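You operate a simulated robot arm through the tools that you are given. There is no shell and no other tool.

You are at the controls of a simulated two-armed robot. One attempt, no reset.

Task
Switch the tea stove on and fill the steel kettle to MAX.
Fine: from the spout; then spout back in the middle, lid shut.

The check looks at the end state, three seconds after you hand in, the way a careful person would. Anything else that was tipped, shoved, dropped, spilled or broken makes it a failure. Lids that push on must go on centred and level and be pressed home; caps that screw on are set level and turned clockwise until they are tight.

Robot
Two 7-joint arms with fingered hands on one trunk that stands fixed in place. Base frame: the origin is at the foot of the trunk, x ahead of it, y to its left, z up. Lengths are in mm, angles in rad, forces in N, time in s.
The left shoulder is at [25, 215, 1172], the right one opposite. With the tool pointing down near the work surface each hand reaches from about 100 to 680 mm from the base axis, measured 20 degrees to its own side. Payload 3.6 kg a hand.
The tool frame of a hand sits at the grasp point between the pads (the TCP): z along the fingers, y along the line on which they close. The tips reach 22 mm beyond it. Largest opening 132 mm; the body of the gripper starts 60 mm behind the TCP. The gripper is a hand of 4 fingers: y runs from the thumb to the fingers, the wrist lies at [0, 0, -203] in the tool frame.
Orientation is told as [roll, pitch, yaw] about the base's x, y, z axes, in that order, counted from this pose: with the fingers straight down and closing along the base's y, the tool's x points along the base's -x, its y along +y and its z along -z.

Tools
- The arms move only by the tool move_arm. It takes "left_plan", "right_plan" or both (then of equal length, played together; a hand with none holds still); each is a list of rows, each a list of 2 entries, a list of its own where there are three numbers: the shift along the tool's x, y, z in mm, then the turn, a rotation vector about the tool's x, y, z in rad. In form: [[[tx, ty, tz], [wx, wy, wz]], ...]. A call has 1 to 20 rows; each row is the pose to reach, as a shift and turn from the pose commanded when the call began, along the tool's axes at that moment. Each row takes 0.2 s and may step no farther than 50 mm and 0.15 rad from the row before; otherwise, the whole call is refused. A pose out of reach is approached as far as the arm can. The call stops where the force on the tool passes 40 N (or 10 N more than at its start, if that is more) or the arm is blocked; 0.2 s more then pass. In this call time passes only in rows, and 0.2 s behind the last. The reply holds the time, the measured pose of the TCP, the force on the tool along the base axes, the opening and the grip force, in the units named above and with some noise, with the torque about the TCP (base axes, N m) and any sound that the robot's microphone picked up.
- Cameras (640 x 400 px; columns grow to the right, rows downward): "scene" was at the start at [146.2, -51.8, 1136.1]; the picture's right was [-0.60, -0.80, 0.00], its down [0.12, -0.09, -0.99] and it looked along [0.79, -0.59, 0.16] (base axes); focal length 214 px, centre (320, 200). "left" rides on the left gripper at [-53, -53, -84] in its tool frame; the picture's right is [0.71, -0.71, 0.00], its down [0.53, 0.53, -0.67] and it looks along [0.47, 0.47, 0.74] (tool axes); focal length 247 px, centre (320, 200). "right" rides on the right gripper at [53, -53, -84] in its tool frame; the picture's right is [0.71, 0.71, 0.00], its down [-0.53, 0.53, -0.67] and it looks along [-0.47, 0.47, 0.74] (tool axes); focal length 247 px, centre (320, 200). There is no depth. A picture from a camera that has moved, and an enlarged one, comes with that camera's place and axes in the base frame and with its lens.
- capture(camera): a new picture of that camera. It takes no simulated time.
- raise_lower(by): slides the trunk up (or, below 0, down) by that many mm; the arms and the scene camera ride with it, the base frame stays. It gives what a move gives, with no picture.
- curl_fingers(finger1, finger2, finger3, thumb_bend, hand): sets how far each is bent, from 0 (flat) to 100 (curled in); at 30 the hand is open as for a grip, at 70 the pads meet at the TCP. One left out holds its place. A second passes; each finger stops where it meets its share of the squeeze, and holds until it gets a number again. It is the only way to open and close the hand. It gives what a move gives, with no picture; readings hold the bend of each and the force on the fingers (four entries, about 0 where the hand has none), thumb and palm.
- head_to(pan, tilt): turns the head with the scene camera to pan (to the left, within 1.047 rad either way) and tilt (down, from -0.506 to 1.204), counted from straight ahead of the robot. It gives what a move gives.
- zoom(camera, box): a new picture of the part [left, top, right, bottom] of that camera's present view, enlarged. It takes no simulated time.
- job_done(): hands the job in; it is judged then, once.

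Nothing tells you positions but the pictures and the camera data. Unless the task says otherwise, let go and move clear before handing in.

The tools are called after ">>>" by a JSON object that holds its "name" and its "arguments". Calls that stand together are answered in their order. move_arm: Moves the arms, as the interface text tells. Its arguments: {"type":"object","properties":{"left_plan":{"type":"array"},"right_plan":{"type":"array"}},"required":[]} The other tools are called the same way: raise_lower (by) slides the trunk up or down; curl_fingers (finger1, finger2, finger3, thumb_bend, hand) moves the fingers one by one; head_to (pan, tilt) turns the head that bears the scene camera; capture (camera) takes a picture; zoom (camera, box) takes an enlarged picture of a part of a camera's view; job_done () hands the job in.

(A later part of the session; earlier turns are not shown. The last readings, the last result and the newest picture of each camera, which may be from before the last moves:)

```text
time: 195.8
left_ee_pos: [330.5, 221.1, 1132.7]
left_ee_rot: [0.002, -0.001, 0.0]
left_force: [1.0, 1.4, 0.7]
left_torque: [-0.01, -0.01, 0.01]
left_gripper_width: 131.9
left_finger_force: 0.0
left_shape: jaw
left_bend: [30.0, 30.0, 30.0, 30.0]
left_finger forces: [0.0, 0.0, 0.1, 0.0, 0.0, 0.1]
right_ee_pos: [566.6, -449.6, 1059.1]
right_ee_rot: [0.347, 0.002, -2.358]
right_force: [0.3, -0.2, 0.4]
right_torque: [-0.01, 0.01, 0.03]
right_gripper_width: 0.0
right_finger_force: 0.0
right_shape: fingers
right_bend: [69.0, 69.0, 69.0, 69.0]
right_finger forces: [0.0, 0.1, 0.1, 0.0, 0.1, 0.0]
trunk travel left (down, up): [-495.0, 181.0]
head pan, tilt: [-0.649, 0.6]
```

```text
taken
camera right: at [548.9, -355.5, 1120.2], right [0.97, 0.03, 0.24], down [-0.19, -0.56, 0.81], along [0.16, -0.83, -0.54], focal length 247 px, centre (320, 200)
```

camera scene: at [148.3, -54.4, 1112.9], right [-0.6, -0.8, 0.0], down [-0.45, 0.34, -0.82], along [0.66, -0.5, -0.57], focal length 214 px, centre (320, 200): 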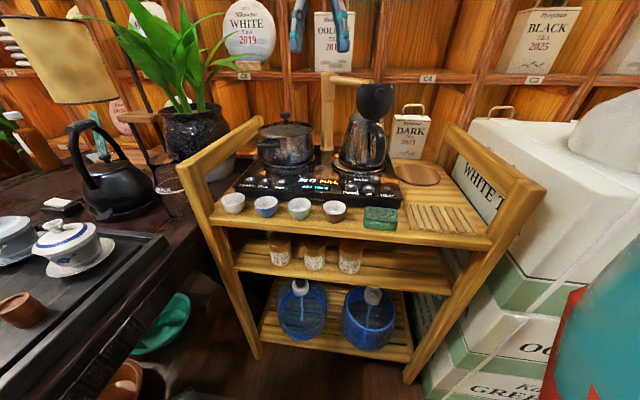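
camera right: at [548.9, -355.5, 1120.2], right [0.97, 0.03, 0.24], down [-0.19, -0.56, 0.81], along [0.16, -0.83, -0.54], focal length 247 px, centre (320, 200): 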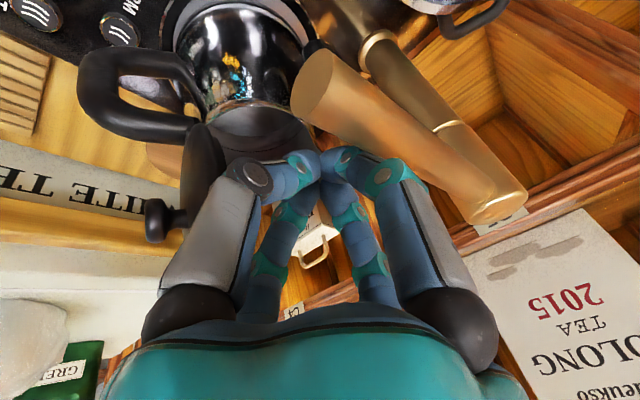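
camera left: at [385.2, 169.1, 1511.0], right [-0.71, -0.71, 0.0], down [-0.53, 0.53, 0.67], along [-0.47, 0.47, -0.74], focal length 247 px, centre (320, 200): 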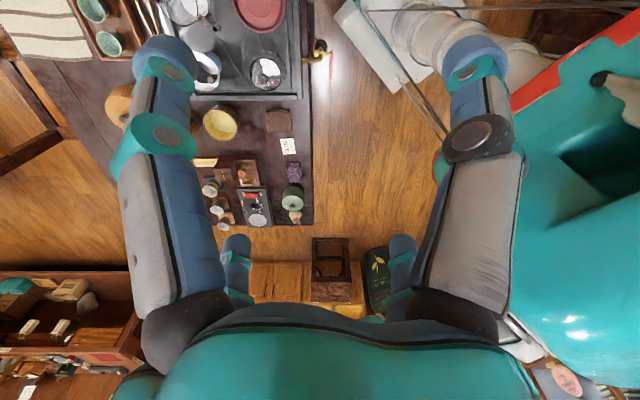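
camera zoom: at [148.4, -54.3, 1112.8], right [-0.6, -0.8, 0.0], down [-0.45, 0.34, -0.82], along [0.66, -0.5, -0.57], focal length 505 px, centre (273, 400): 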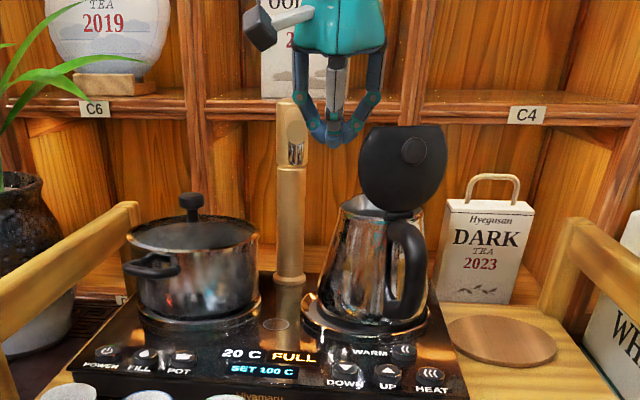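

The spout is back to azimuth ≈143°, the middle is ≈135.5°. A little further.

>>> {"name": "move_arm", "arguments": {"right_plan": [[[4.5, -1.8, -0.6], [0, 0, 0]], [[8.9, -3.5, -1.2], [0, 0, 0]], [[13.3, -5, -1.8], [0, 0, 0]], [[15.5, -5.7, -2.1], [0, 0, 0]]]}}

>>> {"name": "zoom", "arguments": {"camera": "scene", "box": [280, 30, 380, 180]}}

```text
time: 196.8
left_ee_pos: [330.1, 220.3, 1132.1]
left_ee_rot: [0.001, 0.0, -0.001]
left_force: [0.1, -0.7, 0.0]
left_torque: [0.01, -0.01, 0.01]
left_gripper_width: 131.9
left_finger_force: 0.1
left_shape: jaw
left_bend: [30.0, 30.0, 30.0, 30.0]
left_finger forces: [0.0, 0.1, 0.0, 0.1, 0.0, 0.1]
right_ee_pos: [573.3, -435.4, 1059.0]
right_ee_rot: [0.349, 0.002, -2.357]
right_force: [-0.6, 0.0, 0.2]
right_torque: [0.03, 0.01, -0.02]
right_gripper_width: 0.0
right_finger_force: 0.1
right_shape: fingers
right_bend: [69.0, 69.0, 69.0, 69.0]
right_finger forces: [0.0, 0.0, 0.0, 0.0, 0.0, 0.0]
trunk travel left (down, up): [-495.0, 181.0]
head pan, tilt: [-0.649, 0.6]
```

```text
2.67 times, centred on (330, 105) of scene
camera zoom: at [148.3, -54.5, 1112.9], right [-0.6, -0.8, 0.0], down [-0.45, 0.34, -0.82], along [0.66, -0.5, -0.57], focal length 572 px, centre (293, 453)
```

zoom: 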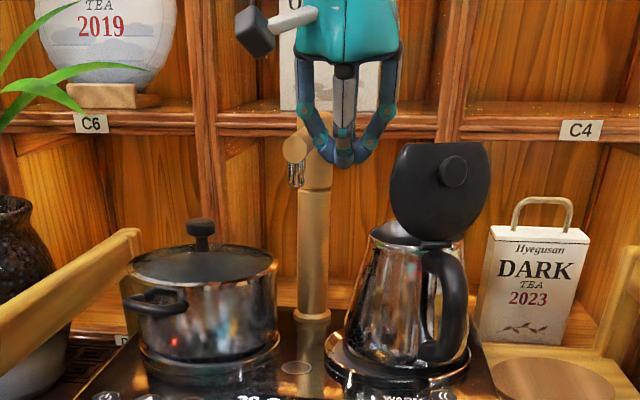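

The nozzle is aligned over the drain again (within ~1 mm). I withdraw the hand: away from the bar, then up.

>>> {"name": "move_arm", "arguments": {"right_plan": [[[-7, 0, 0], [0, 0, 0]], [[-16, 0, 0], [0, 0, 0]], [[-16, 14, -38], [0, 0, 0]], [[-16, 30, -84], [0, 0, 0]]]}}

>>> {"name": "zoom", "arguments": {"camera": "scene", "box": [220, 50, 420, 210]}}

```text
time: 197.8
left_ee_pos: [329.9, 221.0, 1133.5]
left_ee_rot: [0.001, 0.001, -0.001]
left_force: [0.3, -1.1, 0.4]
left_torque: [-0.03, 0.01, -0.01]
left_gripper_width: 131.7
left_finger_force: 0.0
left_shape: jaw
left_bend: [30.0, 30.0, 30.0, 30.0]
left_finger forces: [0.1, 0.0, 0.1, 0.0, 0.0, 0.1]
right_ee_pos: [562.2, -445.3, 1149.1]
right_ee_rot: [0.349, 0.002, -2.357]
right_force: [0.4, 0.2, -0.2]
right_torque: [-0.01, 0.01, 0.03]
right_gripper_width: 0.1
right_finger_force: 0.0
right_shape: fingers
right_bend: [69.0, 69.0, 69.0, 69.0]
right_finger forces: [0.0, 0.1, 0.1, 0.1, 0.0, 0.0]
trunk travel left (down, up): [-495.0, 181.0]
head pan, tilt: [-0.649, 0.6]
```

```text
2.50 times, centred on (320, 130) of scene
camera zoom: at [148.0, -54.1, 1112.9], right [-0.6, -0.8, 0.0], down [-0.45, 0.34, -0.82], along [0.66, -0.5, -0.57], focal length 536 px, centre (320, 375)
```

zoom: 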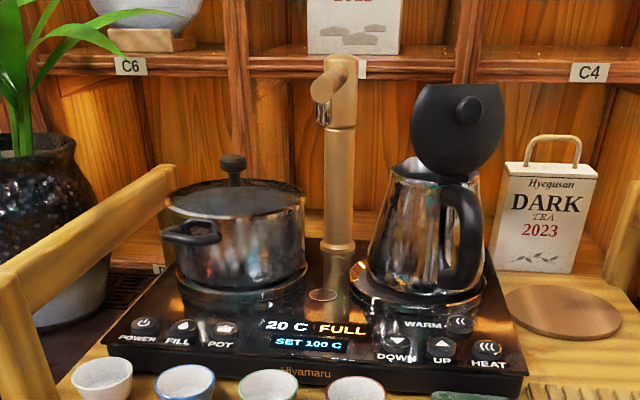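

Spout is back in the middle. Before closing the lid I use the free space for a last steep look at the water level.

>>> {"name": "move_arm", "arguments": {"right_plan": [[[-2, -7, -3], [0.123, 0.035, 0]], [[-4, -14, -6], [0.246, 0.07, 0]], [[-6, -21, -8], [0.369, 0.105, 0]], [[-8.6, -27.5, -11], [0.492, 0.14, 0]]]}}

>>> {"name": "curl_fingers", "arguments": {"hand": "right", "finger1": 35, "finger2": 35, "finger3": 35, "thumb_bend": 35}}

>>> {"name": "capture", "arguments": {"camera": "right"}}

>>> {"name": "zoom", "arguments": {"camera": "right", "box": [260, 100, 400, 220]}}

```text
time: 198.8
left_ee_pos: [330.9, 221.2, 1132.8]
left_ee_rot: [0.0, 0.001, 0.0]
left_force: [-0.4, -0.4, 0.2]
left_torque: [-0.01, 0.02, 0.0]
left_gripper_width: 131.8
left_finger_force: 0.0
left_shape: jaw
left_bend: [30.0, 30.0, 30.0, 30.0]
left_finger forces: [0.1, 0.1, 0.0, 0.0, 0.0, 0.0]
right_ee_pos: [534.9, -430.0, 1148.2]
right_ee_rot: [-0.145, 0.141, -2.344]
right_force: [0.1, -0.3, 0.1]
right_torque: [-0.01, 0.02, 0.01]
right_gripper_width: 0.1
right_finger_force: 0.1
right_shape: fingers
right_bend: [69.0, 69.0, 69.0, 69.0]
right_finger forces: [0.0, 0.0, 0.0, 0.0, 0.0, 0.0]
trunk travel left (down, up): [-495.0, 181.0]
head pan, tilt: [-0.649, 0.6]
```

```text
time: 199.8
left_ee_pos: [329.1, 220.9, 1133.3]
left_ee_rot: [0.001, 0.0, -0.001]
left_force: [0.0, -0.5, 0.5]
left_torque: [0.04, -0.01, 0.0]
left_gripper_width: 131.8
left_finger_force: 0.1
left_shape: jaw
left_bend: [30.0, 30.0, 30.0, 30.0]
left_finger forces: [0.1, 0.1, 0.1, 0.0, 0.0, 0.0]
right_ee_pos: [535.1, -430.4, 1149.0]
right_ee_rot: [-0.143, 0.138, -2.345]
right_force: [-1.0, 0.4, -0.1]
right_torque: [0.04, 0.02, -0.03]
right_gripper_width: 75.8
right_finger_force: 0.0
right_shape: fingers
right_bend: [35.0, 35.0, 35.0, 35.0]
right_finger forces: [0.0, 0.0, 0.0, 0.1, 0.1, 0.0]
trunk travel left (down, up): [-495.0, 181.0]
head pan, tilt: [-0.649, 0.6]
```

```text
taken
camera right: at [534.0, -372.6, 1246.9], right [1.0, 0.02, 0.0], down [0.02, -0.86, 0.51], along [0.01, -0.51, -0.86], focal length 247 px, centre (320, 200)
```

right: 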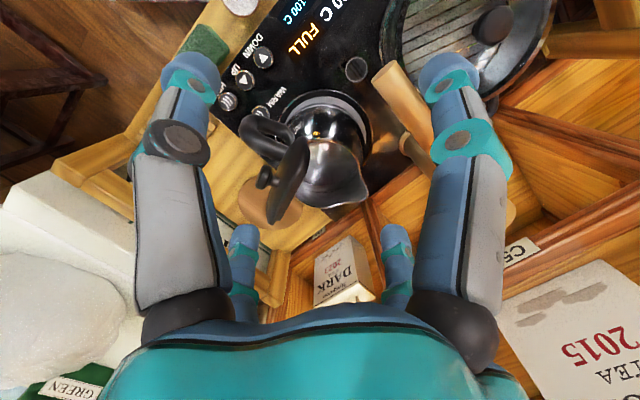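

```text
3.33 times, centred on (330, 160) of right
camera zoom: at [534.0, -372.6, 1246.9], right [1.0, 0.02, 0.0], down [0.02, -0.86, 0.51], along [0.01, -0.51, -0.86], focal length 823 px, centre (287, 333)
```

zoom: 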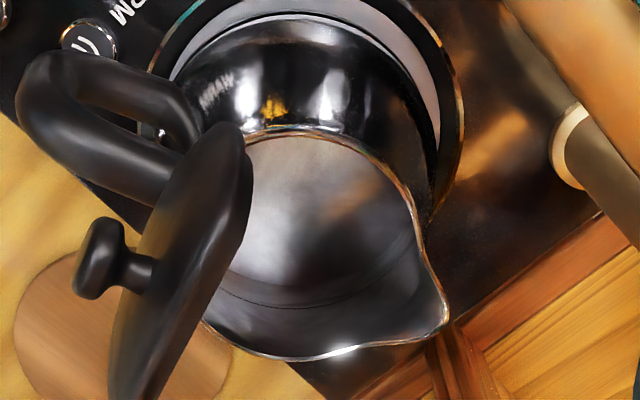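

>>> {"name": "zoom", "arguments": {"camera": "right", "box": [295, 130, 375, 210]}}

>>> {"name": "zoom", "arguments": {"camera": "right", "box": [305, 170, 355, 205]}}

```text
5.00 times, centred on (335, 170) of right
camera zoom: at [534.0, -372.6, 1246.9], right [1.0, 0.02, 0.0], down [0.02, -0.86, 0.51], along [0.01, -0.51, -0.86], focal length 1235 px, centre (245, 350)
```

zoom: 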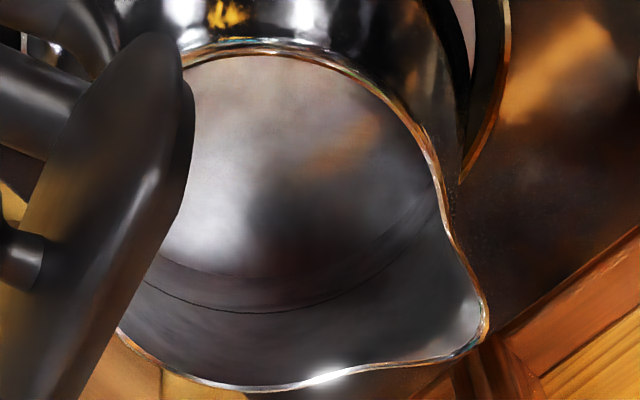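

```text
11.43 times, centred on (330, 188) of right
camera zoom: at [534.0, -372.6, 1246.9], right [1.0, 0.02, 0.0], down [0.02, -0.86, 0.51], along [0.01, -0.51, -0.86], focal length 2823 px, centre (206, 343)
```

zoom: 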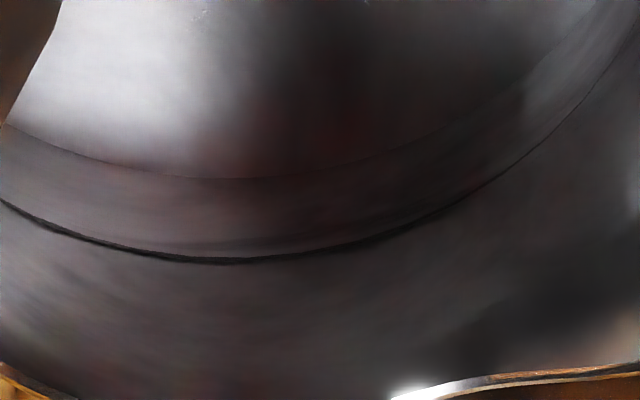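

The pictures don't prove the water height, and FULL could mean something else, so I'll test: with the spout over the kettle again, a very short FILL press will show whether the stove really considers it full. First bundle the fingers and go round to the left of the bar.

>>> {"name": "curl_fingers", "arguments": {"hand": "right", "finger1": 70, "finger2": 70, "finger3": 70, "thumb_bend": 70}}

>>> {"name": "move_arm", "arguments": {"right_plan": [[[29, -17, 7], [-0.048, -0.047, 0]], [[58, -34, 13], [-0.095, -0.093, 0]], [[87, -51, 20], [-0.143, -0.14, 0]]]}}

```text
time: 200.8
left_ee_pos: [330.1, 221.2, 1132.3]
left_ee_rot: [-0.001, 0.0, 0.0]
left_force: [-0.4, 0.2, -0.2]
left_torque: [-0.01, -0.01, -0.04]
left_gripper_width: 132.0
left_finger_force: 0.0
left_shape: jaw
left_bend: [30.0, 30.0, 30.0, 30.0]
left_finger forces: [0.0, 0.0, 0.0, 0.1, 0.0, 0.0]
right_ee_pos: [534.6, -431.0, 1149.1]
right_ee_rot: [-0.142, 0.14, -2.343]
right_force: [-0.3, -0.9, -0.5]
right_torque: [-0.01, 0.0, 0.03]
right_gripper_width: 0.0
right_finger_force: 0.1
right_shape: fingers
right_bend: [69.0, 69.0, 69.0, 69.0]
right_finger forces: [0.0, 0.1, 0.0, 0.1, 0.1, 0.0]
trunk travel left (down, up): [-495.0, 181.0]
head pan, tilt: [-0.649, 0.6]
```

```text
time: 201.6
left_ee_pos: [330.1, 221.4, 1132.5]
left_ee_rot: [0.0, 0.0, 0.0]
left_force: [1.3, 1.2, -0.7]
left_torque: [0.0, 0.02, 0.03]
left_gripper_width: 131.9
left_finger_force: 0.0
left_shape: jaw
left_bend: [30.0, 30.0, 30.0, 30.0]
left_finger forces: [0.0, 0.1, 0.0, 0.0, 0.0, 0.0]
right_ee_pos: [559.4, -328.4, 1148.9]
right_ee_rot: [0.003, -0.001, -2.335]
right_force: [0.8, -0.8, 0.2]
right_torque: [-0.04, -0.01, 0.0]
right_gripper_width: 0.0
right_finger_force: 0.0
right_shape: fingers
right_bend: [69.0, 69.0, 69.0, 69.0]
right_finger forces: [0.0, 0.0, 0.0, 0.1, 0.1, 0.0]
trunk travel left (down, up): [-495.0, 181.0]
head pan, tilt: [-0.649, 0.6]
```

Now to the left of the bar, then down.

>>> {"name": "move_arm", "arguments": {"right_plan": [[[6, 26, 7], [-0.117, 0, 0]], [[12, 53, 13], [-0.233, 0, 0]], [[17, 79, 20], [-0.35, 0, 0.02]]]}}

>>> {"name": "zoom", "arguments": {"camera": "scene", "box": [240, 20, 400, 180]}}

```text
time: 202.4
left_ee_pos: [330.2, 221.9, 1133.4]
left_ee_rot: [0.0, -0.002, 0.001]
left_force: [0.4, -0.1, 0.1]
left_torque: [-0.02, 0.02, 0.0]
left_gripper_width: 132.0
left_finger_force: 0.1
left_shape: jaw
left_bend: [30.0, 30.0, 30.0, 30.0]
left_finger forces: [0.0, 0.0, 0.0, 0.0, 0.1, 0.0]
right_ee_pos: [628.0, -374.9, 1128.2]
right_ee_rot: [0.352, 0.005, -2.353]
right_force: [-0.3, 0.9, -0.1]
right_torque: [0.0, -0.03, 0.04]
right_gripper_width: 0.1
right_finger_force: 0.1
right_shape: fingers
right_bend: [69.0, 69.0, 69.0, 69.0]
right_finger forces: [0.0, 0.0, 0.1, 0.1, 0.1, 0.0]
trunk travel left (down, up): [-495.0, 181.0]
head pan, tilt: [-0.649, 0.6]
```

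```text
2.50 times, centred on (320, 100) of scene
camera zoom: at [148.7, -54.3, 1112.8], right [-0.6, -0.8, 0.0], down [-0.45, 0.34, -0.82], along [0.66, -0.5, -0.57], focal length 536 px, centre (320, 450)
```

zoom: 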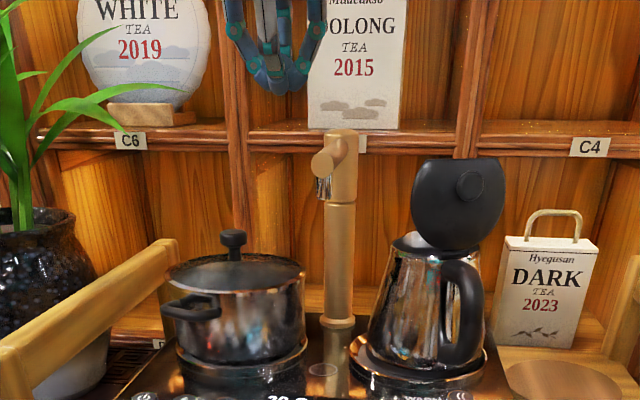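

Descend beside the bar and push it over the kettle again.

>>> {"name": "move_arm", "arguments": {"right_plan": [[[0, -8, 22], [0, 0, 0]], [[0, -16, 44], [0, 0, 0]], [[0, -24, 66], [0, 0, 0]]]}}

>>> {"name": "move_arm", "arguments": {"right_plan": [[[-7.4, -1.8, -0.7], [0, 0, 0]], [[-14.8, -3.5, -1.3], [0, 0, 0]], [[-22, -4.4, -1.6], [0, 0, 0]], [[-29.1, -5.3, -1.9], [0, 0, 0]], [[-36.3, -5.5, -2], [0, 0, 0]], [[-43.5, -5.7, -2.1], [0, 0, 0]], [[-50.7, -5.2, -1.9], [0, 0, 0]], [[-57.9, -4.7, -1.7], [0, 0, 0]], [[-65, -3.5, -1.3], [0, 0, 0]], [[-72.1, -2.2, -0.8], [0, 0, 0]], [[-79, -0.3, -0.1], [0, 0, 0]], [[-86, 1.6, 0.6], [0, 0, 0]], [[-92.7, 4.1, 1.5], [0, 0, 0]], [[-99.4, 6.7, 2.5], [0, 0, 0]], [[-105.8, 9.9, 3.6], [0, 0, 0]], [[-112.1, 13.1, 4.8], [0, 0, 0]]]}}

>>> {"name": "zoom", "arguments": {"camera": "scene", "box": [260, 30, 420, 200]}}

```text
time: 203.2
left_ee_pos: [330.7, 221.3, 1133.6]
left_ee_rot: [-0.002, 0.0, 0.0]
left_force: [-0.7, 0.3, -0.2]
left_torque: [-0.02, 0.0, 0.0]
left_gripper_width: 131.6
left_finger_force: 0.0
left_shape: jaw
left_bend: [30.0, 30.0, 30.0, 30.0]
left_finger forces: [0.1, 0.0, 0.0, 0.0, 0.0, 0.0]
right_ee_pos: [628.5, -374.0, 1059.4]
right_ee_rot: [0.351, 0.003, -2.352]
right_force: [0.2, 0.7, 0.7]
right_torque: [-0.02, -0.02, -0.01]
right_gripper_width: 0.0
right_finger_force: 0.1
right_shape: fingers
right_bend: [69.0, 69.0, 69.0, 69.0]
right_finger forces: [0.0, 0.0, 0.0, 0.0, 0.1, 0.0]
trunk travel left (down, up): [-495.0, 181.0]
head pan, tilt: [-0.649, 0.6]
```

```text
time: 206.6
left_ee_pos: [330.0, 220.2, 1132.8]
left_ee_rot: [0.0, 0.001, 0.001]
left_force: [-0.2, -1.0, -0.4]
left_torque: [0.02, 0.03, 0.0]
left_gripper_width: 131.9
left_finger_force: 0.1
left_shape: jaw
left_bend: [30.0, 30.0, 30.0, 30.0]
left_finger forces: [0.0, 0.0, 0.0, 0.0, 0.1, 0.0]
right_ee_pos: [557.6, -461.7, 1058.2]
right_ee_rot: [0.353, 0.005, -2.355]
right_force: [0.0, -0.6, -0.2]
right_torque: [0.0, 0.0, 0.02]
right_gripper_width: 0.2
right_finger_force: 0.0
right_shape: fingers
right_bend: [69.0, 69.0, 69.0, 69.0]
right_finger forces: [0.0, 0.0, 0.1, 0.0, 0.1, 0.0]
trunk travel left (down, up): [-495.0, 181.0]
head pan, tilt: [-0.649, 0.6]
```

```text
2.35 times, centred on (340, 115) of scene
camera zoom: at [148.2, -54.5, 1112.9], right [-0.6, -0.8, 0.0], down [-0.45, 0.34, -0.82], along [0.66, -0.5, -0.57], focal length 505 px, centre (273, 400)
```

zoom: 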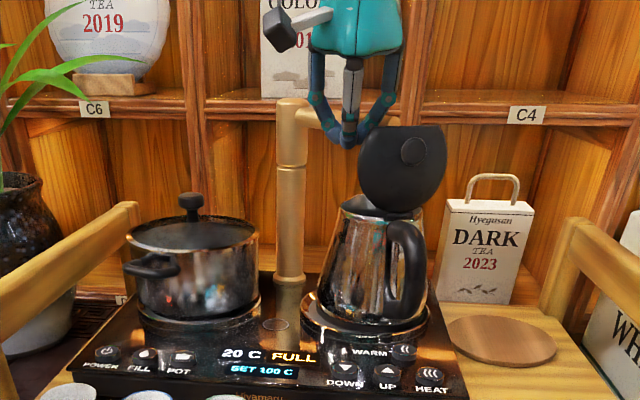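

Spout over the kettle. I retreat to the viewing position and verify the nozzle.

>>> {"name": "move_arm", "arguments": {"right_plan": [[[8, -6, -3], [0, 0, 0]], [[35, -22, -18], [0, 0, 0]], [[45, -16, -65], [0, 0, 0]], [[62, -38, -100], [0.12, 0, 0]], [[72, -58, -112], [0.24, 0, 0]], [[75, -72, -108], [0.35, 0, 0]]]}}

>>> {"name": "curl_fingers", "arguments": {"hand": "right", "finger1": 35, "finger2": 35, "finger3": 35, "thumb_bend": 35}}

>>> {"name": "zoom", "arguments": {"camera": "right", "box": [240, 130, 400, 270]}}

```text
time: 208.0
left_ee_pos: [330.5, 220.3, 1132.8]
left_ee_rot: [0.0, 0.0, -0.001]
left_force: [0.0, -0.4, 0.3]
left_torque: [0.0, -0.01, 0.01]
left_gripper_width: 131.9
left_finger_force: 0.0
left_shape: jaw
left_bend: [30.0, 30.0, 30.0, 30.0]
left_finger forces: [0.0, 0.0, 0.0, 0.1, 0.0, 0.0]
right_ee_pos: [536.5, -335.6, 1135.6]
right_ee_rot: [-0.001, 0.001, -2.353]
right_force: [-0.1, 0.4, -0.3]
right_torque: [0.01, 0.0, -0.04]
right_gripper_width: 0.0
right_finger_force: 0.1
right_shape: fingers
right_bend: [69.0, 69.0, 69.0, 69.0]
right_finger forces: [0.1, 0.1, 0.0, 0.1, 0.0, 0.1]
trunk travel left (down, up): [-495.0, 181.0]
head pan, tilt: [-0.649, 0.6]
```

```text
time: 209.0
left_ee_pos: [329.2, 220.9, 1133.2]
left_ee_rot: [0.001, -0.001, 0.001]
left_force: [0.5, 0.4, -0.5]
left_torque: [0.0, -0.01, -0.02]
left_gripper_width: 131.9
left_finger_force: 0.0
left_shape: jaw
left_bend: [30.0, 30.0, 30.0, 30.0]
left_finger forces: [0.0, 0.0, 0.0, 0.1, 0.0, 0.0]
right_ee_pos: [537.2, -334.7, 1134.3]
right_ee_rot: [-0.001, 0.005, -2.354]
right_force: [-0.6, -0.3, -0.3]
right_torque: [0.03, 0.0, 0.02]
right_gripper_width: 76.1
right_finger_force: 0.0
right_shape: fingers
right_bend: [35.0, 35.0, 35.0, 35.0]
right_finger forces: [0.0, 0.0, 0.0, 0.0, 0.0, 0.0]
trunk travel left (down, up): [-495.0, 181.0]
head pan, tilt: [-0.649, 0.6]
```

```text
2.86 times, centred on (320, 200) of right
camera zoom: at [536.7, -259.4, 1220.3], right [1.0, 0.0, 0.0], down [0.0, -0.75, 0.67], along [0.0, -0.67, -0.75], focal length 706 px, centre (320, 200)
```

zoom: 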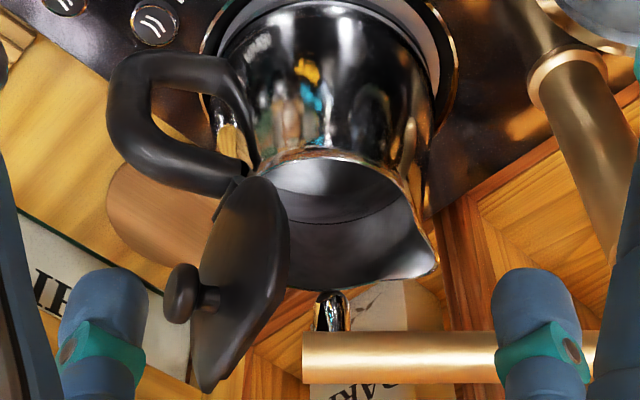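

Nozzle is centred again. I zoom at the interior from this same viewpoint as before the long fill.

>>> {"name": "zoom", "arguments": {"camera": "right", "box": [300, 175, 380, 240]}}

```text
6.15 times, centred on (340, 208) of right
camera zoom: at [536.7, -259.4, 1220.3], right [1.0, 0.0, 0.0], down [0.0, -0.75, 0.67], along [0.0, -0.67, -0.75], focal length 1520 px, centre (197, 154)
```

zoom: 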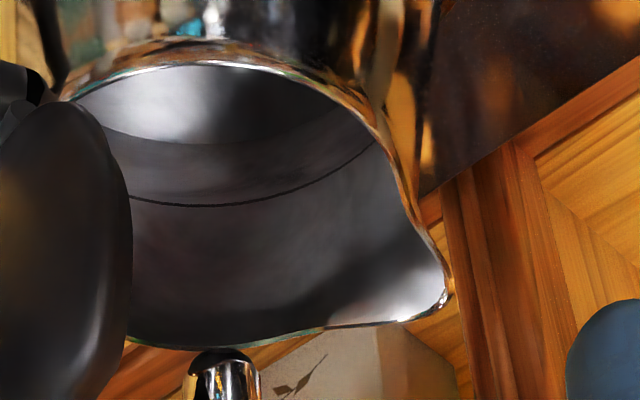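

Not conclusive by eye. I set the pointer finger and go to FILL for the short test.

>>> {"name": "curl_fingers", "arguments": {"hand": "right", "finger1": 100, "finger2": 62, "finger3": 100, "thumb_bend": 100}}

>>> {"name": "move_arm", "arguments": {"right_plan": [[[21, -9, 5], [0, 0, 0]], [[47, -20, 22], [-0.05, 0, 0]], [[73, -32, 57], [-0.11, 0, 0]], [[96, -42, 97], [-0.18, 0, 0]], [[115, -50, 140], [-0.24, 0, 0]], [[127, -55, 183], [-0.3, 0, 0]], [[129, -56, 214], [-0.3, 0, 0]]]}}

>>> {"name": "zoom", "arguments": {"camera": "scene", "box": [220, 110, 340, 210]}}

```text
time: 210.0
left_ee_pos: [329.7, 220.0, 1132.9]
left_ee_rot: [0.001, -0.001, -0.001]
left_force: [0.0, 0.1, -0.4]
left_torque: [0.01, 0.03, 0.0]
left_gripper_width: 132.0
left_finger_force: 0.1
left_shape: jaw
left_bend: [30.0, 30.0, 30.0, 30.0]
left_finger forces: [0.0, 0.1, 0.0, 0.0, 0.0, 0.0]
right_ee_pos: [537.8, -335.0, 1136.2]
right_ee_rot: [-0.001, 0.006, -2.354]
right_force: [-0.1, 0.5, -0.1]
right_torque: [0.01, 0.02, -0.02]
right_gripper_width: 18.9
right_finger_force: 0.1
right_shape: fingers
right_bend: [89.0, 62.0, 89.0, 100.0]
right_finger forces: [0.0, 0.0, 0.0, 0.0, 0.0, 0.0]
trunk travel left (down, up): [-495.0, 181.0]
head pan, tilt: [-0.649, 0.6]
```

```text
time: 211.6
left_ee_pos: [331.4, 220.4, 1132.4]
left_ee_rot: [0.001, 0.001, 0.0]
left_force: [0.2, -0.5, 0.6]
left_torque: [0.02, -0.02, 0.04]
left_gripper_width: 131.8
left_finger_force: 0.0
left_shape: jaw
left_bend: [30.0, 30.0, 30.0, 30.0]
left_finger forces: [0.1, 0.1, 0.0, 0.0, 0.0, 0.0]
right_ee_pos: [588.7, -202.8, 920.9]
right_ee_rot: [0.302, 0.004, -2.355]
right_force: [-0.7, 0.5, -0.2]
right_torque: [-0.02, 0.0, 0.04]
right_gripper_width: 14.8
right_finger_force: 0.1
right_shape: fingers
right_bend: [97.0, 62.0, 97.0, 100.0]
right_finger forces: [0.0, 0.0, 0.0, 0.1, 0.1, 0.0]
trunk travel left (down, up): [-495.0, 181.0]
head pan, tilt: [-0.649, 0.6]
```

```text
4.00 times, centred on (280, 160) of scene
camera zoom: at [148.6, -54.5, 1112.8], right [-0.6, -0.8, 0.0], down [-0.45, 0.34, -0.82], along [0.66, -0.5, -0.57], focal length 858 px, centre (480, 360)
```

zoom: 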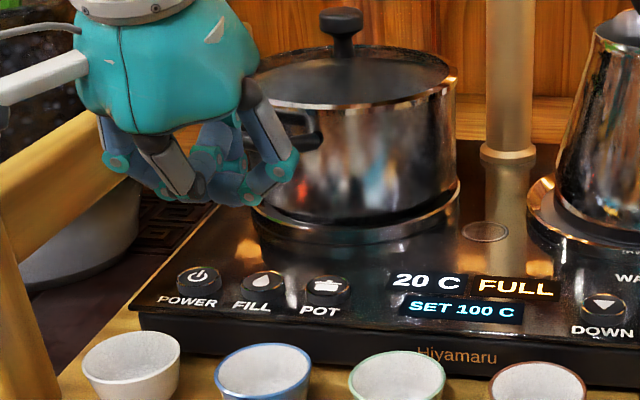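

One press, then immediately read the display.

>>> {"name": "move_arm", "arguments": {"right_plan": [[[0, -4.5, 15], [0, 0, 0]], [[0, -9, 30], [0, 0, 0]], [[0, -12.5, 42], [0, 0, 0]], [[0, -14.5, 48], [0, 0, 0]], [[0, -16.2, 52.5], [0, 0, 0]]]}}

>>> {"name": "zoom", "arguments": {"camera": "scene", "box": [220, 110, 420, 220]}}

```text
time: 212.8
left_ee_pos: [330.4, 220.8, 1132.6]
left_ee_rot: [0.0, 0.0, 0.0]
left_force: [0.8, -0.4, -0.8]
left_torque: [0.01, 0.04, 0.0]
left_gripper_width: 131.9
left_finger_force: 0.0
left_shape: jaw
left_bend: [30.0, 30.0, 30.0, 30.0]
left_finger forces: [0.0, 0.0, 0.0, 0.0, 0.0, 0.0]
right_ee_pos: [588.6, -205.1, 867.3]
right_ee_rot: [0.302, 0.006, -2.352]
right_force: [0.7, 0.1, 1.7]
right_torque: [-0.06, -0.05, -0.01]
right_gripper_width: 15.0
right_finger_force: 1.6
right_shape: fingers
right_bend: [97.0, 62.0, 97.0, 100.0]
right_finger forces: [0.1, 2.0, 0.1, 0.0, 0.1, 0.0]
trunk travel left (down, up): [-495.0, 181.0]
head pan, tilt: [-0.649, 0.6]
heard: click
```

```text
3.20 times, centred on (320, 165) of scene
camera zoom: at [148.2, -54.3, 1112.9], right [-0.6, -0.8, 0.0], down [-0.45, 0.34, -0.82], along [0.66, -0.5, -0.57], focal length 686 px, centre (320, 312)
```

zoom: 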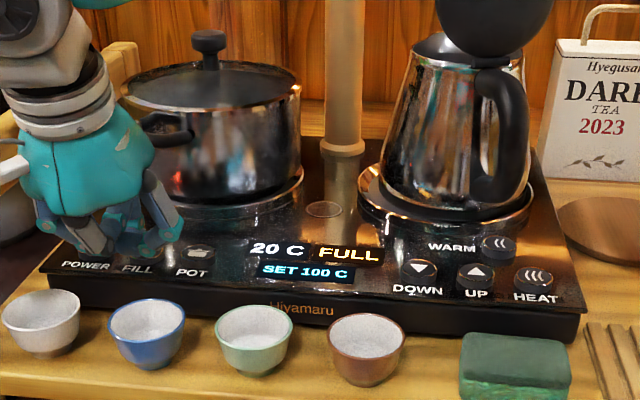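

Clicked, and the display stays FULL: the stove itself refuses to add more, so the kettle is at MAX. I lift off and confirm.

>>> {"name": "move_arm", "arguments": {"right_plan": [[[0, 5, -15], [0, 0, 0]], [[0, 16, -52], [0, 0, 0]]]}}

>>> {"name": "zoom", "arguments": {"camera": "scene", "box": [220, 110, 420, 220]}}

```text
time: 213.4
left_ee_pos: [330.5, 220.6, 1134.3]
left_ee_rot: [0.001, 0.0, 0.001]
left_force: [-0.2, 0.0, 1.1]
left_torque: [0.02, 0.02, -0.01]
left_gripper_width: 131.9
left_finger_force: 0.0
left_shape: jaw
left_bend: [30.0, 30.0, 30.0, 30.0]
left_finger forces: [0.1, 0.1, 0.1, 0.0, 0.0, 0.0]
right_ee_pos: [588.3, -204.1, 920.9]
right_ee_rot: [0.3, 0.003, -2.355]
right_force: [0.4, -0.6, -0.9]
right_torque: [0.01, 0.0, 0.0]
right_gripper_width: 14.5
right_finger_force: 0.0
right_shape: fingers
right_bend: [97.0, 62.0, 97.0, 100.0]
right_finger forces: [0.0, 0.1, 0.0, 0.0, 0.0, 0.0]
trunk travel left (down, up): [-495.0, 181.0]
head pan, tilt: [-0.649, 0.6]
```

```text
3.20 times, centred on (320, 165) of scene
camera zoom: at [147.9, -54.3, 1112.9], right [-0.6, -0.8, 0.0], down [-0.45, 0.34, -0.82], along [0.66, -0.5, -0.57], focal length 686 px, centre (320, 312)
```

zoom: 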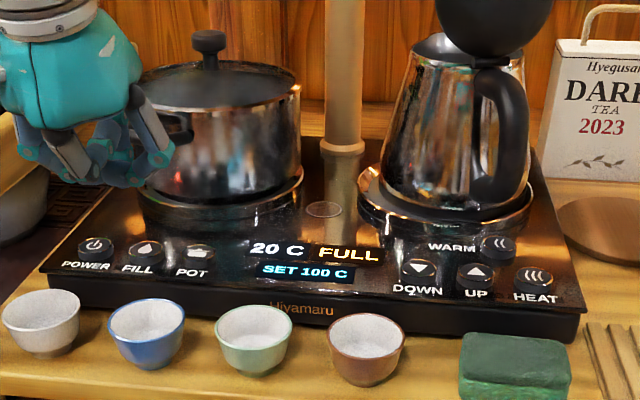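

Confirmed FULL. Now I take the spout back again: rise to the viewing pose first.

>>> {"name": "move_arm", "arguments": {"right_plan": [[[0, 13, -43], [0, 0, 0]], [[0, 27, -86], [0, 0, 0]], [[0, 40, -129], [0, 0, 0]], [[-31, 62, -147], [0.1, 0, 0]], [[-63, 84, -166], [0.2, 0, 0]], [[-94, 106, -185], [0.3, 0, 0]], [[-125, 128, -203], [0.3, 0, 0]]]}}

>>> {"name": "curl_fingers", "arguments": {"hand": "right", "finger1": 70, "finger2": 70, "finger3": 70, "thumb_bend": 70}}

```text
time: 215.0
left_ee_pos: [329.1, 221.4, 1134.9]
left_ee_rot: [-0.001, -0.002, -0.001]
left_force: [0.4, 0.3, -0.3]
left_torque: [0.01, -0.02, 0.0]
left_gripper_width: 132.0
left_finger_force: 0.0
left_shape: jaw
left_bend: [30.0, 30.0, 30.0, 30.0]
left_finger forces: [0.0, 0.1, 0.1, 0.0, 0.0, 0.0]
right_ee_pos: [542.2, -338.2, 1153.6]
right_ee_rot: [0.0, 0.004, -2.352]
right_force: [-0.1, -0.3, -0.5]
right_torque: [-0.03, -0.01, -0.01]
right_gripper_width: 14.6
right_finger_force: 0.0
right_shape: fingers
right_bend: [97.0, 62.0, 97.0, 100.0]
right_finger forces: [0.0, 0.0, 0.0, 0.0, 0.0, 0.1]
trunk travel left (down, up): [-495.0, 181.0]
head pan, tilt: [-0.649, 0.6]
```

```text
time: 216.0
left_ee_pos: [330.6, 220.7, 1132.8]
left_ee_rot: [0.0, 0.0, 0.0]
left_force: [-0.4, 0.4, 0.4]
left_torque: [-0.01, 0.0, 0.02]
left_gripper_width: 132.0
left_finger_force: 0.2
left_shape: jaw
left_bend: [30.0, 30.0, 30.0, 30.0]
left_finger forces: [0.0, 0.0, 0.0, 0.0, 0.0, 0.1]
right_ee_pos: [543.6, -337.2, 1152.6]
right_ee_rot: [0.0, 0.004, -2.353]
right_force: [0.5, -0.2, 0.7]
right_torque: [0.03, -0.03, -0.01]
right_gripper_width: 0.1
right_finger_force: 0.0
right_shape: fingers
right_bend: [68.0, 69.0, 68.0, 72.0]
right_finger forces: [0.0, 0.0, 0.0, 0.0, 0.1, 0.0]
trunk travel left (down, up): [-495.0, 181.0]
head pan, tilt: [-0.649, 0.6]
```

Over the bar to its right side.

>>> {"name": "move_arm", "arguments": {"right_plan": [[[-25, 31, -12], [-0.07, 0, 0]], [[-50, 62, -14], [-0.14, 0, 0]], [[-76, 93, -12], [-0.21, 0, 0]], [[-101, 124, -5], [-0.28, 0, 0]], [[-126, 155, 3], [-0.35, 0, 0]]]}}

>>> {"name": "zoom", "arguments": {"camera": "scene", "box": [280, 20, 440, 170]}}

```text
time: 217.2
left_ee_pos: [330.2, 219.8, 1133.0]
left_ee_rot: [0.0, 0.001, 0.0]
left_force: [-0.4, -0.3, -0.4]
left_torque: [-0.01, 0.0, 0.0]
left_gripper_width: 131.8
left_finger_force: 0.2
left_shape: jaw
left_bend: [30.0, 30.0, 30.0, 30.0]
left_finger forces: [0.0, 0.0, 0.1, 0.1, 0.0, 0.0]
right_ee_pos: [564.2, -537.0, 1149.5]
right_ee_rot: [0.353, 0.003, -2.353]
right_force: [0.2, 0.2, -0.7]
right_torque: [-0.02, 0.0, 0.0]
right_gripper_width: 0.0
right_finger_force: 0.1
right_shape: fingers
right_bend: [68.0, 69.0, 68.0, 72.0]
right_finger forces: [0.1, 0.0, 0.0, 0.1, 0.1, 0.1]
trunk travel left (down, up): [-495.0, 181.0]
head pan, tilt: [-0.649, 0.6]
```

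```text
2.67 times, centred on (360, 95) of scene
camera zoom: at [148.1, -55.0, 1112.9], right [-0.6, -0.8, 0.0], down [-0.45, 0.34, -0.82], along [0.66, -0.5, -0.57], focal length 572 px, centre (213, 480)
```

zoom: 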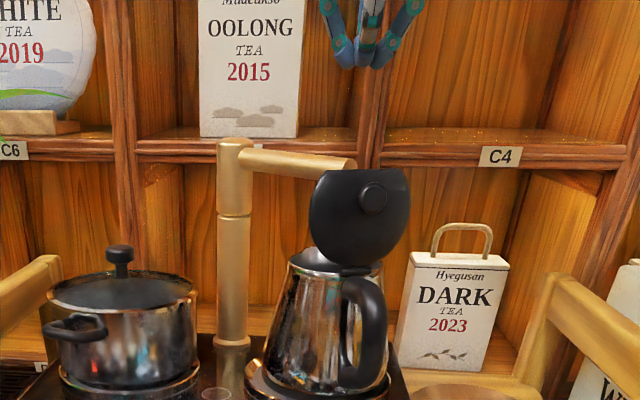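

Descend on the right side and push the spout back along the arc, as before.

>>> {"name": "move_arm", "arguments": {"right_plan": [[[0, -10.4, 28.5], [0, 0, 0]], [[0, -20.8, 57], [0, 0, 0]], [[0, -31.2, 85.5], [0, 0, 0]]]}}

>>> {"name": "move_arm", "arguments": {"right_plan": [[[5.1, -8.1, -2.9], [0, 0, 0]], [[10.6, -15.4, -5.6], [0, 0, 0]], [[16.5, -22.4, -8.2], [0, 0, 0]], [[23, -29, -10.5], [0, 0, 0]], [[29.9, -35.1, -12.8], [0, 0, 0]], [[37.3, -40.8, -14.8], [0, 0, 0]], [[45.2, -45.9, -16.7], [0, 0, 0]], [[53.3, -50.6, -18.4], [0, 0, 0]], [[61.7, -54.7, -19.9], [0, 0, 0]], [[66.2, -56.5, -20.5], [0, 0, 0]], [[70.6, -58.2, -21.1], [0, 0, 0]]]}}

>>> {"name": "zoom", "arguments": {"camera": "scene", "box": [280, 30, 380, 180]}}

```text
time: 218.0
left_ee_pos: [330.6, 219.5, 1132.8]
left_ee_rot: [0.0, -0.001, -0.002]
left_force: [0.4, -0.7, -0.9]
left_torque: [-0.02, -0.02, 0.02]
left_gripper_width: 132.0
left_finger_force: 0.1
left_shape: jaw
left_bend: [30.0, 30.0, 30.0, 30.0]
left_finger forces: [0.0, 0.0, 0.0, 0.0, 0.0, 0.0]
right_ee_pos: [565.6, -536.7, 1058.0]
right_ee_rot: [0.352, 0.004, -2.353]
right_force: [0.3, 0.4, -0.6]
right_torque: [0.02, 0.0, -0.01]
right_gripper_width: 0.0
right_finger_force: 0.1
right_shape: fingers
right_bend: [68.0, 69.0, 68.0, 72.0]
right_finger forces: [0.0, 0.0, 0.0, 0.0, 0.0, 0.0]
trunk travel left (down, up): [-495.0, 181.0]
head pan, tilt: [-0.649, 0.6]
```

```text
time: 220.4
left_ee_pos: [330.0, 220.3, 1131.9]
left_ee_rot: [0.0, 0.0, -0.001]
left_force: [-0.3, 0.1, 0.3]
left_torque: [0.04, -0.01, -0.03]
left_gripper_width: 131.6
left_finger_force: 0.0
left_shape: jaw
left_bend: [30.0, 30.0, 30.0, 30.0]
left_finger forces: [0.1, 0.0, 0.0, 0.0, 0.0, 0.1]
right_ee_pos: [570.4, -441.2, 1058.3]
right_ee_rot: [0.351, 0.002, -2.355]
right_force: [0.2, 0.4, 0.3]
right_torque: [0.03, -0.03, -0.01]
right_gripper_width: 0.0
right_finger_force: 0.0
right_shape: fingers
right_bend: [68.0, 69.0, 68.0, 72.0]
right_finger forces: [0.0, 0.0, 0.0, 0.0, 0.0, 0.0]
trunk travel left (down, up): [-495.0, 181.0]
head pan, tilt: [-0.649, 0.6]
```

```text
2.67 times, centred on (330, 105) of scene
camera zoom: at [148.4, -54.4, 1112.9], right [-0.6, -0.8, 0.0], down [-0.45, 0.34, -0.82], along [0.66, -0.5, -0.57], focal length 572 px, centre (293, 453)
```

zoom: 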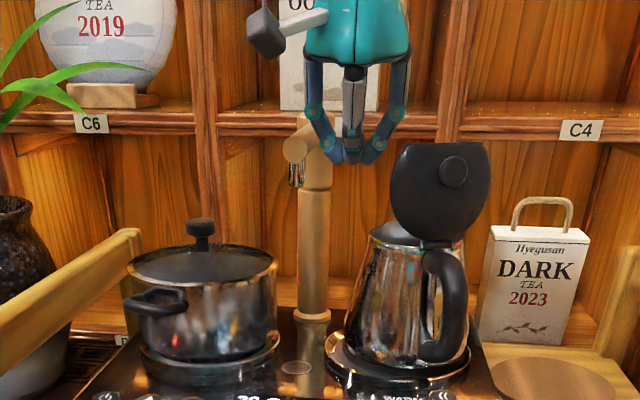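

The spout is again exactly at the same middle position. Retreat away and up.

>>> {"name": "move_arm", "arguments": {"right_plan": [[[-7, 0, 0], [0, 0, 0]], [[-16, 0, 0], [0, 0, 0]], [[-16, 14, -38], [0, 0, 0]], [[-16, 30, -84], [0, 0, 0]]]}}

>>> {"name": "zoom", "arguments": {"camera": "scene", "box": [220, 50, 420, 210]}}

```text
time: 221.4
left_ee_pos: [329.2, 220.3, 1133.3]
left_ee_rot: [0.0, -0.001, 0.0]
left_force: [0.7, -0.5, -1.1]
left_torque: [-0.01, 0.02, 0.02]
left_gripper_width: 132.2
left_finger_force: 0.0
left_shape: jaw
left_bend: [30.0, 30.0, 30.0, 30.0]
left_finger forces: [0.1, 0.0, 0.0, 0.0, 0.0, 0.0]
right_ee_pos: [558.6, -453.2, 1147.6]
right_ee_rot: [0.35, 0.005, -2.353]
right_force: [-0.3, 0.4, -0.2]
right_torque: [-0.05, 0.01, 0.0]
right_gripper_width: 0.1
right_finger_force: 0.0
right_shape: fingers
right_bend: [68.0, 69.0, 68.0, 72.0]
right_finger forces: [0.0, 0.0, 0.1, 0.0, 0.0, 0.0]
trunk travel left (down, up): [-495.0, 181.0]
head pan, tilt: [-0.649, 0.6]
```

```text
2.50 times, centred on (320, 130) of scene
camera zoom: at [147.9, -54.2, 1113.0], right [-0.6, -0.8, 0.0], down [-0.45, 0.34, -0.82], along [0.66, -0.5, -0.57], focal length 536 px, centre (320, 375)
```

zoom: 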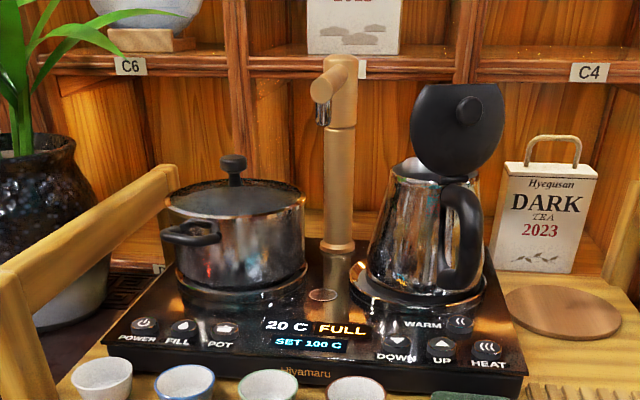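

Spout is centred. Now I close the lid: I go over it to the robot side and will nudge its top edge forward.

>>> {"name": "move_arm", "arguments": {"right_plan": [[[-24, -20, -14], [0, 0, 0]], [[-49, -41, -22], [0, 0, 0]], [[-73, -61, -30], [0, 0, 0]], [[-97, -82, -30], [0, 0, 0]]]}}

>>> {"name": "zoom", "arguments": {"camera": "scene", "box": [300, 0, 460, 150]}}

>>> {"name": "capture", "arguments": {"camera": "right"}}

```text
time: 222.4
left_ee_pos: [330.1, 221.6, 1134.3]
left_ee_rot: [-0.001, -0.003, 0.001]
left_force: [-0.1, -0.1, -0.3]
left_torque: [0.01, 0.02, 0.0]
left_gripper_width: 131.7
left_finger_force: 0.1
left_shape: jaw
left_bend: [30.0, 30.0, 30.0, 30.0]
left_finger forces: [0.1, 0.1, 0.0, 0.0, 0.0, 0.0]
right_ee_pos: [427.3, -461.1, 1147.6]
right_ee_rot: [0.35, 0.005, -2.355]
right_force: [-1.5, -0.6, 0.4]
right_torque: [0.0, -0.01, 0.0]
right_gripper_width: 0.0
right_finger_force: 0.0
right_shape: fingers
right_bend: [68.0, 69.0, 68.0, 72.0]
right_finger forces: [0.0, 0.0, 0.0, 0.0, 0.0, 0.0]
trunk travel left (down, up): [-495.0, 181.0]
head pan, tilt: [-0.649, 0.6]
```

```text
2.67 times, centred on (380, 75) of scene
camera zoom: at [147.3, -54.6, 1113.0], right [-0.6, -0.8, 0.0], down [-0.45, 0.34, -0.83], along [0.66, -0.5, -0.56], focal length 572 px, centre (160, 533)
```

zoom: 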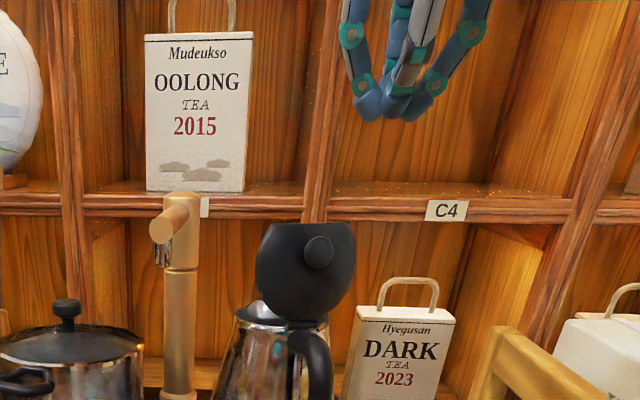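

```text
taken
camera right: at [409.0, -366.5, 1208.5], right [0.97, 0.03, 0.25], down [-0.19, -0.56, 0.81], along [0.16, -0.83, -0.54], focal length 247 px, centre (320, 200)
```

right: 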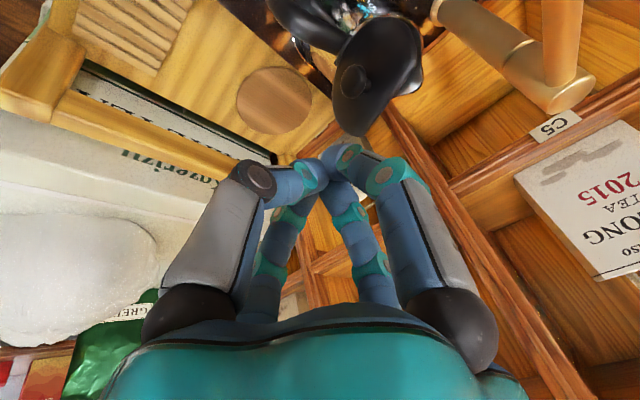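

The lid stands about vertical. I lower the bundle to the lid's upper edge height and push it gently forward.

>>> {"name": "move_arm", "arguments": {"right_plan": [[[0, -8.4, 23], [0, 0, 0]], [[0, -16.8, 46], [0, 0, 0]], [[0, -25.1, 68.5], [0, 0, 0]]]}}

>>> {"name": "move_arm", "arguments": {"right_plan": [[[9.4, 16.6, 6.1], [0, 0, 0]], [[18.8, 33.1, 12.1], [0, 0, 0]], [[23.5, 41.4, 15.2], [0, 0, 0]], [[27.2, 48, 17.6], [0, 0, 0]], [[30.5, 53.9, 19.7], [0, 0, 0]]]}}

>>> {"name": "zoom", "arguments": {"camera": "scene", "box": [300, 20, 440, 160]}}

```text
time: 223.2
left_ee_pos: [330.5, 220.6, 1133.2]
left_ee_rot: [0.0, 0.0, -0.001]
left_force: [-0.2, -0.2, 1.1]
left_torque: [0.01, -0.01, 0.01]
left_gripper_width: 131.9
left_finger_force: 0.1
left_shape: jaw
left_bend: [30.0, 30.0, 30.0, 30.0]
left_finger forces: [0.0, 0.0, 0.0, 0.0, 0.1, 0.0]
right_ee_pos: [427.9, -461.0, 1073.0]
right_ee_rot: [0.351, 0.003, -2.355]
right_force: [0.1, -0.7, -0.7]
right_torque: [-0.01, -0.02, 0.03]
right_gripper_width: 0.0
right_finger_force: 0.2
right_shape: fingers
right_bend: [68.0, 69.0, 68.0, 72.0]
right_finger forces: [0.0, 0.0, 0.0, 0.0, 0.0, 0.0]
trunk travel left (down, up): [-495.0, 181.0]
head pan, tilt: [-0.649, 0.6]
```

```text
time: 224.4
left_ee_pos: [329.4, 220.6, 1132.9]
left_ee_rot: [0.001, -0.001, 0.0]
left_force: [0.3, 0.2, -0.5]
left_torque: [0.0, -0.01, -0.01]
left_gripper_width: 132.0
left_finger_force: 0.0
left_shape: jaw
left_bend: [30.0, 30.0, 30.0, 30.0]
left_finger forces: [0.0, 0.0, 0.1, 0.1, 0.0, 0.1]
right_ee_pos: [489.8, -478.1, 1073.9]
right_ee_rot: [0.351, 0.003, -2.353]
right_force: [0.4, -0.2, -0.1]
right_torque: [-0.01, 0.0, 0.02]
right_gripper_width: 0.3
right_finger_force: 0.0
right_shape: fingers
right_bend: [68.0, 69.0, 68.0, 72.0]
right_finger forces: [0.0, 0.1, 0.0, 0.1, 0.0, 0.1]
trunk travel left (down, up): [-495.0, 181.0]
head pan, tilt: [-0.649, 0.6]
```

```text
2.86 times, centred on (370, 90) of scene
camera zoom: at [148.2, -54.5, 1112.9], right [-0.6, -0.8, 0.0], down [-0.45, 0.34, -0.82], along [0.66, -0.5, -0.57], focal length 613 px, centre (177, 514)
```

zoom: 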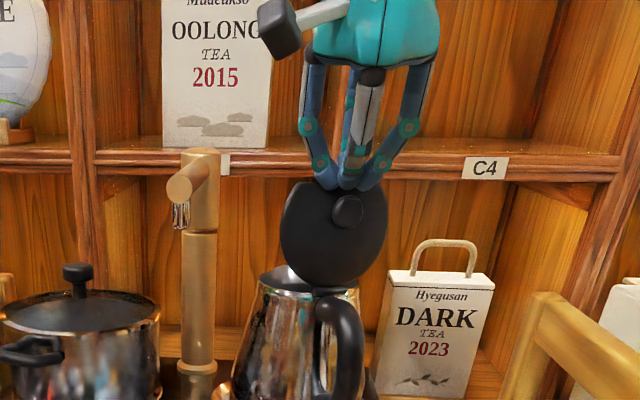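

In contact; a bit further.

>>> {"name": "move_arm", "arguments": {"right_plan": [[[2.8, 5, 1.8], [0, 0, 0]], [[5.6, 9.9, 3.6], [0, 0, 0]], [[8.4, 14.9, 5.5], [0, 0, 0]], [[11.3, 19.9, 7.3], [0, 0, 0]]]}}

>>> {"name": "zoom", "arguments": {"camera": "scene", "box": [300, 20, 440, 160]}}

```text
time: 225.4
left_ee_pos: [330.3, 220.3, 1132.2]
left_ee_rot: [0.001, 0.002, -0.001]
left_force: [0.6, 0.4, -1.7]
left_torque: [-0.02, 0.02, 0.0]
left_gripper_width: 131.8
left_finger_force: 0.1
left_shape: jaw
left_bend: [30.0, 30.0, 30.0, 30.0]
left_finger forces: [0.0, 0.0, 0.0, 0.0, 0.1, 0.1]
right_ee_pos: [514.0, -485.0, 1073.9]
right_ee_rot: [0.352, 0.004, -2.355]
right_force: [0.0, -0.6, -0.4]
right_torque: [-0.03, 0.01, 0.01]
right_gripper_width: 0.0
right_finger_force: 0.0
right_shape: fingers
right_bend: [68.0, 69.0, 68.0, 72.0]
right_finger forces: [0.1, 0.0, 0.0, 0.1, 0.0, 0.0]
trunk travel left (down, up): [-495.0, 181.0]
head pan, tilt: [-0.649, 0.6]
```

```text
2.86 times, centred on (370, 90) of scene
camera zoom: at [148.3, -54.4, 1112.9], right [-0.6, -0.8, 0.0], down [-0.45, 0.34, -0.82], along [0.66, -0.5, -0.57], focal length 613 px, centre (177, 514)
```

zoom: 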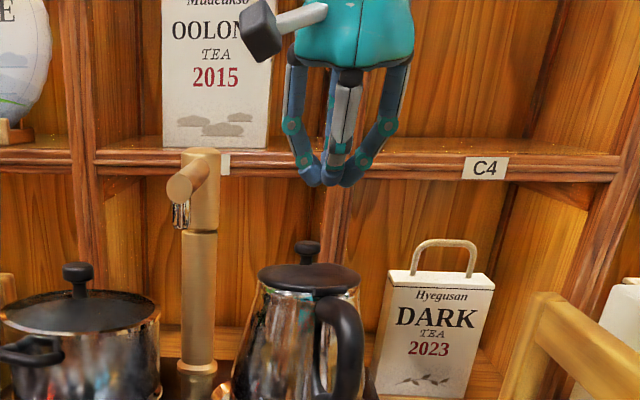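

The lid has closed. I raise the hand and inspect the kettle from the side and top.

>>> {"name": "move_arm", "arguments": {"right_plan": [[[0, 13, -36], [0, 0, 0]], [[0, 26, -72], [0, 0, 0]], [[32, 5, -75], [0.12, 0, 0]], [[64, -16, -68], [0.24, 0, 0]], [[95, -33, -70], [0.35, 0, 0]]]}}

>>> {"name": "curl_fingers", "arguments": {"hand": "right", "finger1": 35, "finger2": 35, "finger3": 35, "thumb_bend": 35}}

>>> {"name": "zoom", "arguments": {"camera": "right", "box": [220, 60, 420, 240]}}

>>> {"name": "zoom", "arguments": {"camera": "scene", "box": [320, 50, 420, 190]}}

```text
time: 226.6
left_ee_pos: [331.5, 222.0, 1132.7]
left_ee_rot: [0.0, -0.001, 0.0]
left_force: [0.1, 0.8, 0.3]
left_torque: [-0.03, 0.01, -0.01]
left_gripper_width: 131.6
left_finger_force: 0.1
left_shape: jaw
left_bend: [30.0, 30.0, 30.0, 30.0]
left_finger forces: [0.1, 0.0, 0.0, 0.0, 0.1, 0.1]
right_ee_pos: [541.5, -378.9, 1130.0]
right_ee_rot: [-0.003, 0.0, -2.354]
right_force: [0.1, -0.5, 0.7]
right_torque: [-0.04, 0.0, 0.0]
right_gripper_width: 0.0
right_finger_force: 0.1
right_shape: fingers
right_bend: [68.0, 69.0, 68.0, 72.0]
right_finger forces: [0.0, 0.1, 0.0, 0.0, 0.1, 0.0]
trunk travel left (down, up): [-495.0, 181.0]
head pan, tilt: [-0.649, 0.6]
```

```text
time: 227.6
left_ee_pos: [330.6, 220.2, 1132.8]
left_ee_rot: [-0.001, 0.0, 0.001]
left_force: [0.8, -0.2, 0.2]
left_torque: [0.01, -0.02, -0.04]
left_gripper_width: 132.1
left_finger_force: 0.0
left_shape: jaw
left_bend: [30.0, 30.0, 30.0, 30.0]
left_finger forces: [0.1, 0.0, 0.0, 0.0, 0.0, 0.1]
right_ee_pos: [541.0, -380.1, 1129.2]
right_ee_rot: [0.0, 0.003, -2.354]
right_force: [0.1, -0.3, -0.3]
right_torque: [0.03, 0.0, 0.02]
right_gripper_width: 75.9
right_finger_force: 0.1
right_shape: fingers
right_bend: [35.0, 35.0, 35.0, 35.0]
right_finger forces: [0.0, 0.0, 0.0, 0.0, 0.0, 0.1]
trunk travel left (down, up): [-495.0, 181.0]
head pan, tilt: [-0.649, 0.6]
```

```text
2.22 times, centred on (320, 150) of right
camera zoom: at [540.7, -303.8, 1214.6], right [1.0, 0.0, 0.0], down [0.0, -0.75, 0.67], along [0.0, -0.67, -0.75], focal length 549 px, centre (320, 311)
```

zoom: 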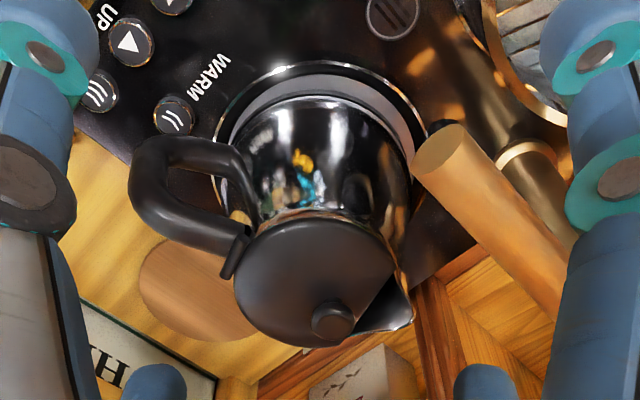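

```text
2.86 times, centred on (370, 120) of scene
camera zoom: at [148.3, -54.5, 1112.9], right [-0.6, -0.8, 0.0], down [-0.45, 0.34, -0.82], along [0.66, -0.5, -0.57], focal length 613 px, centre (177, 429)
```

zoom: 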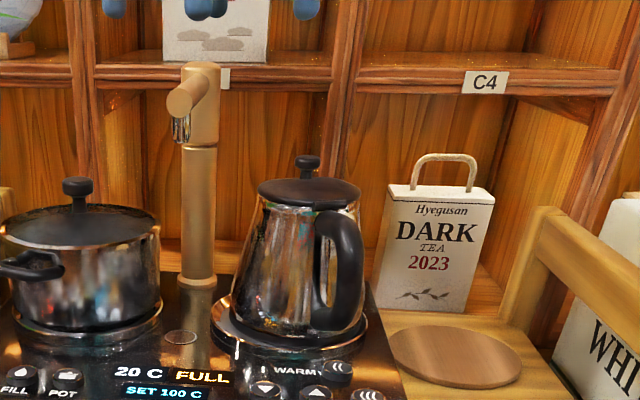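

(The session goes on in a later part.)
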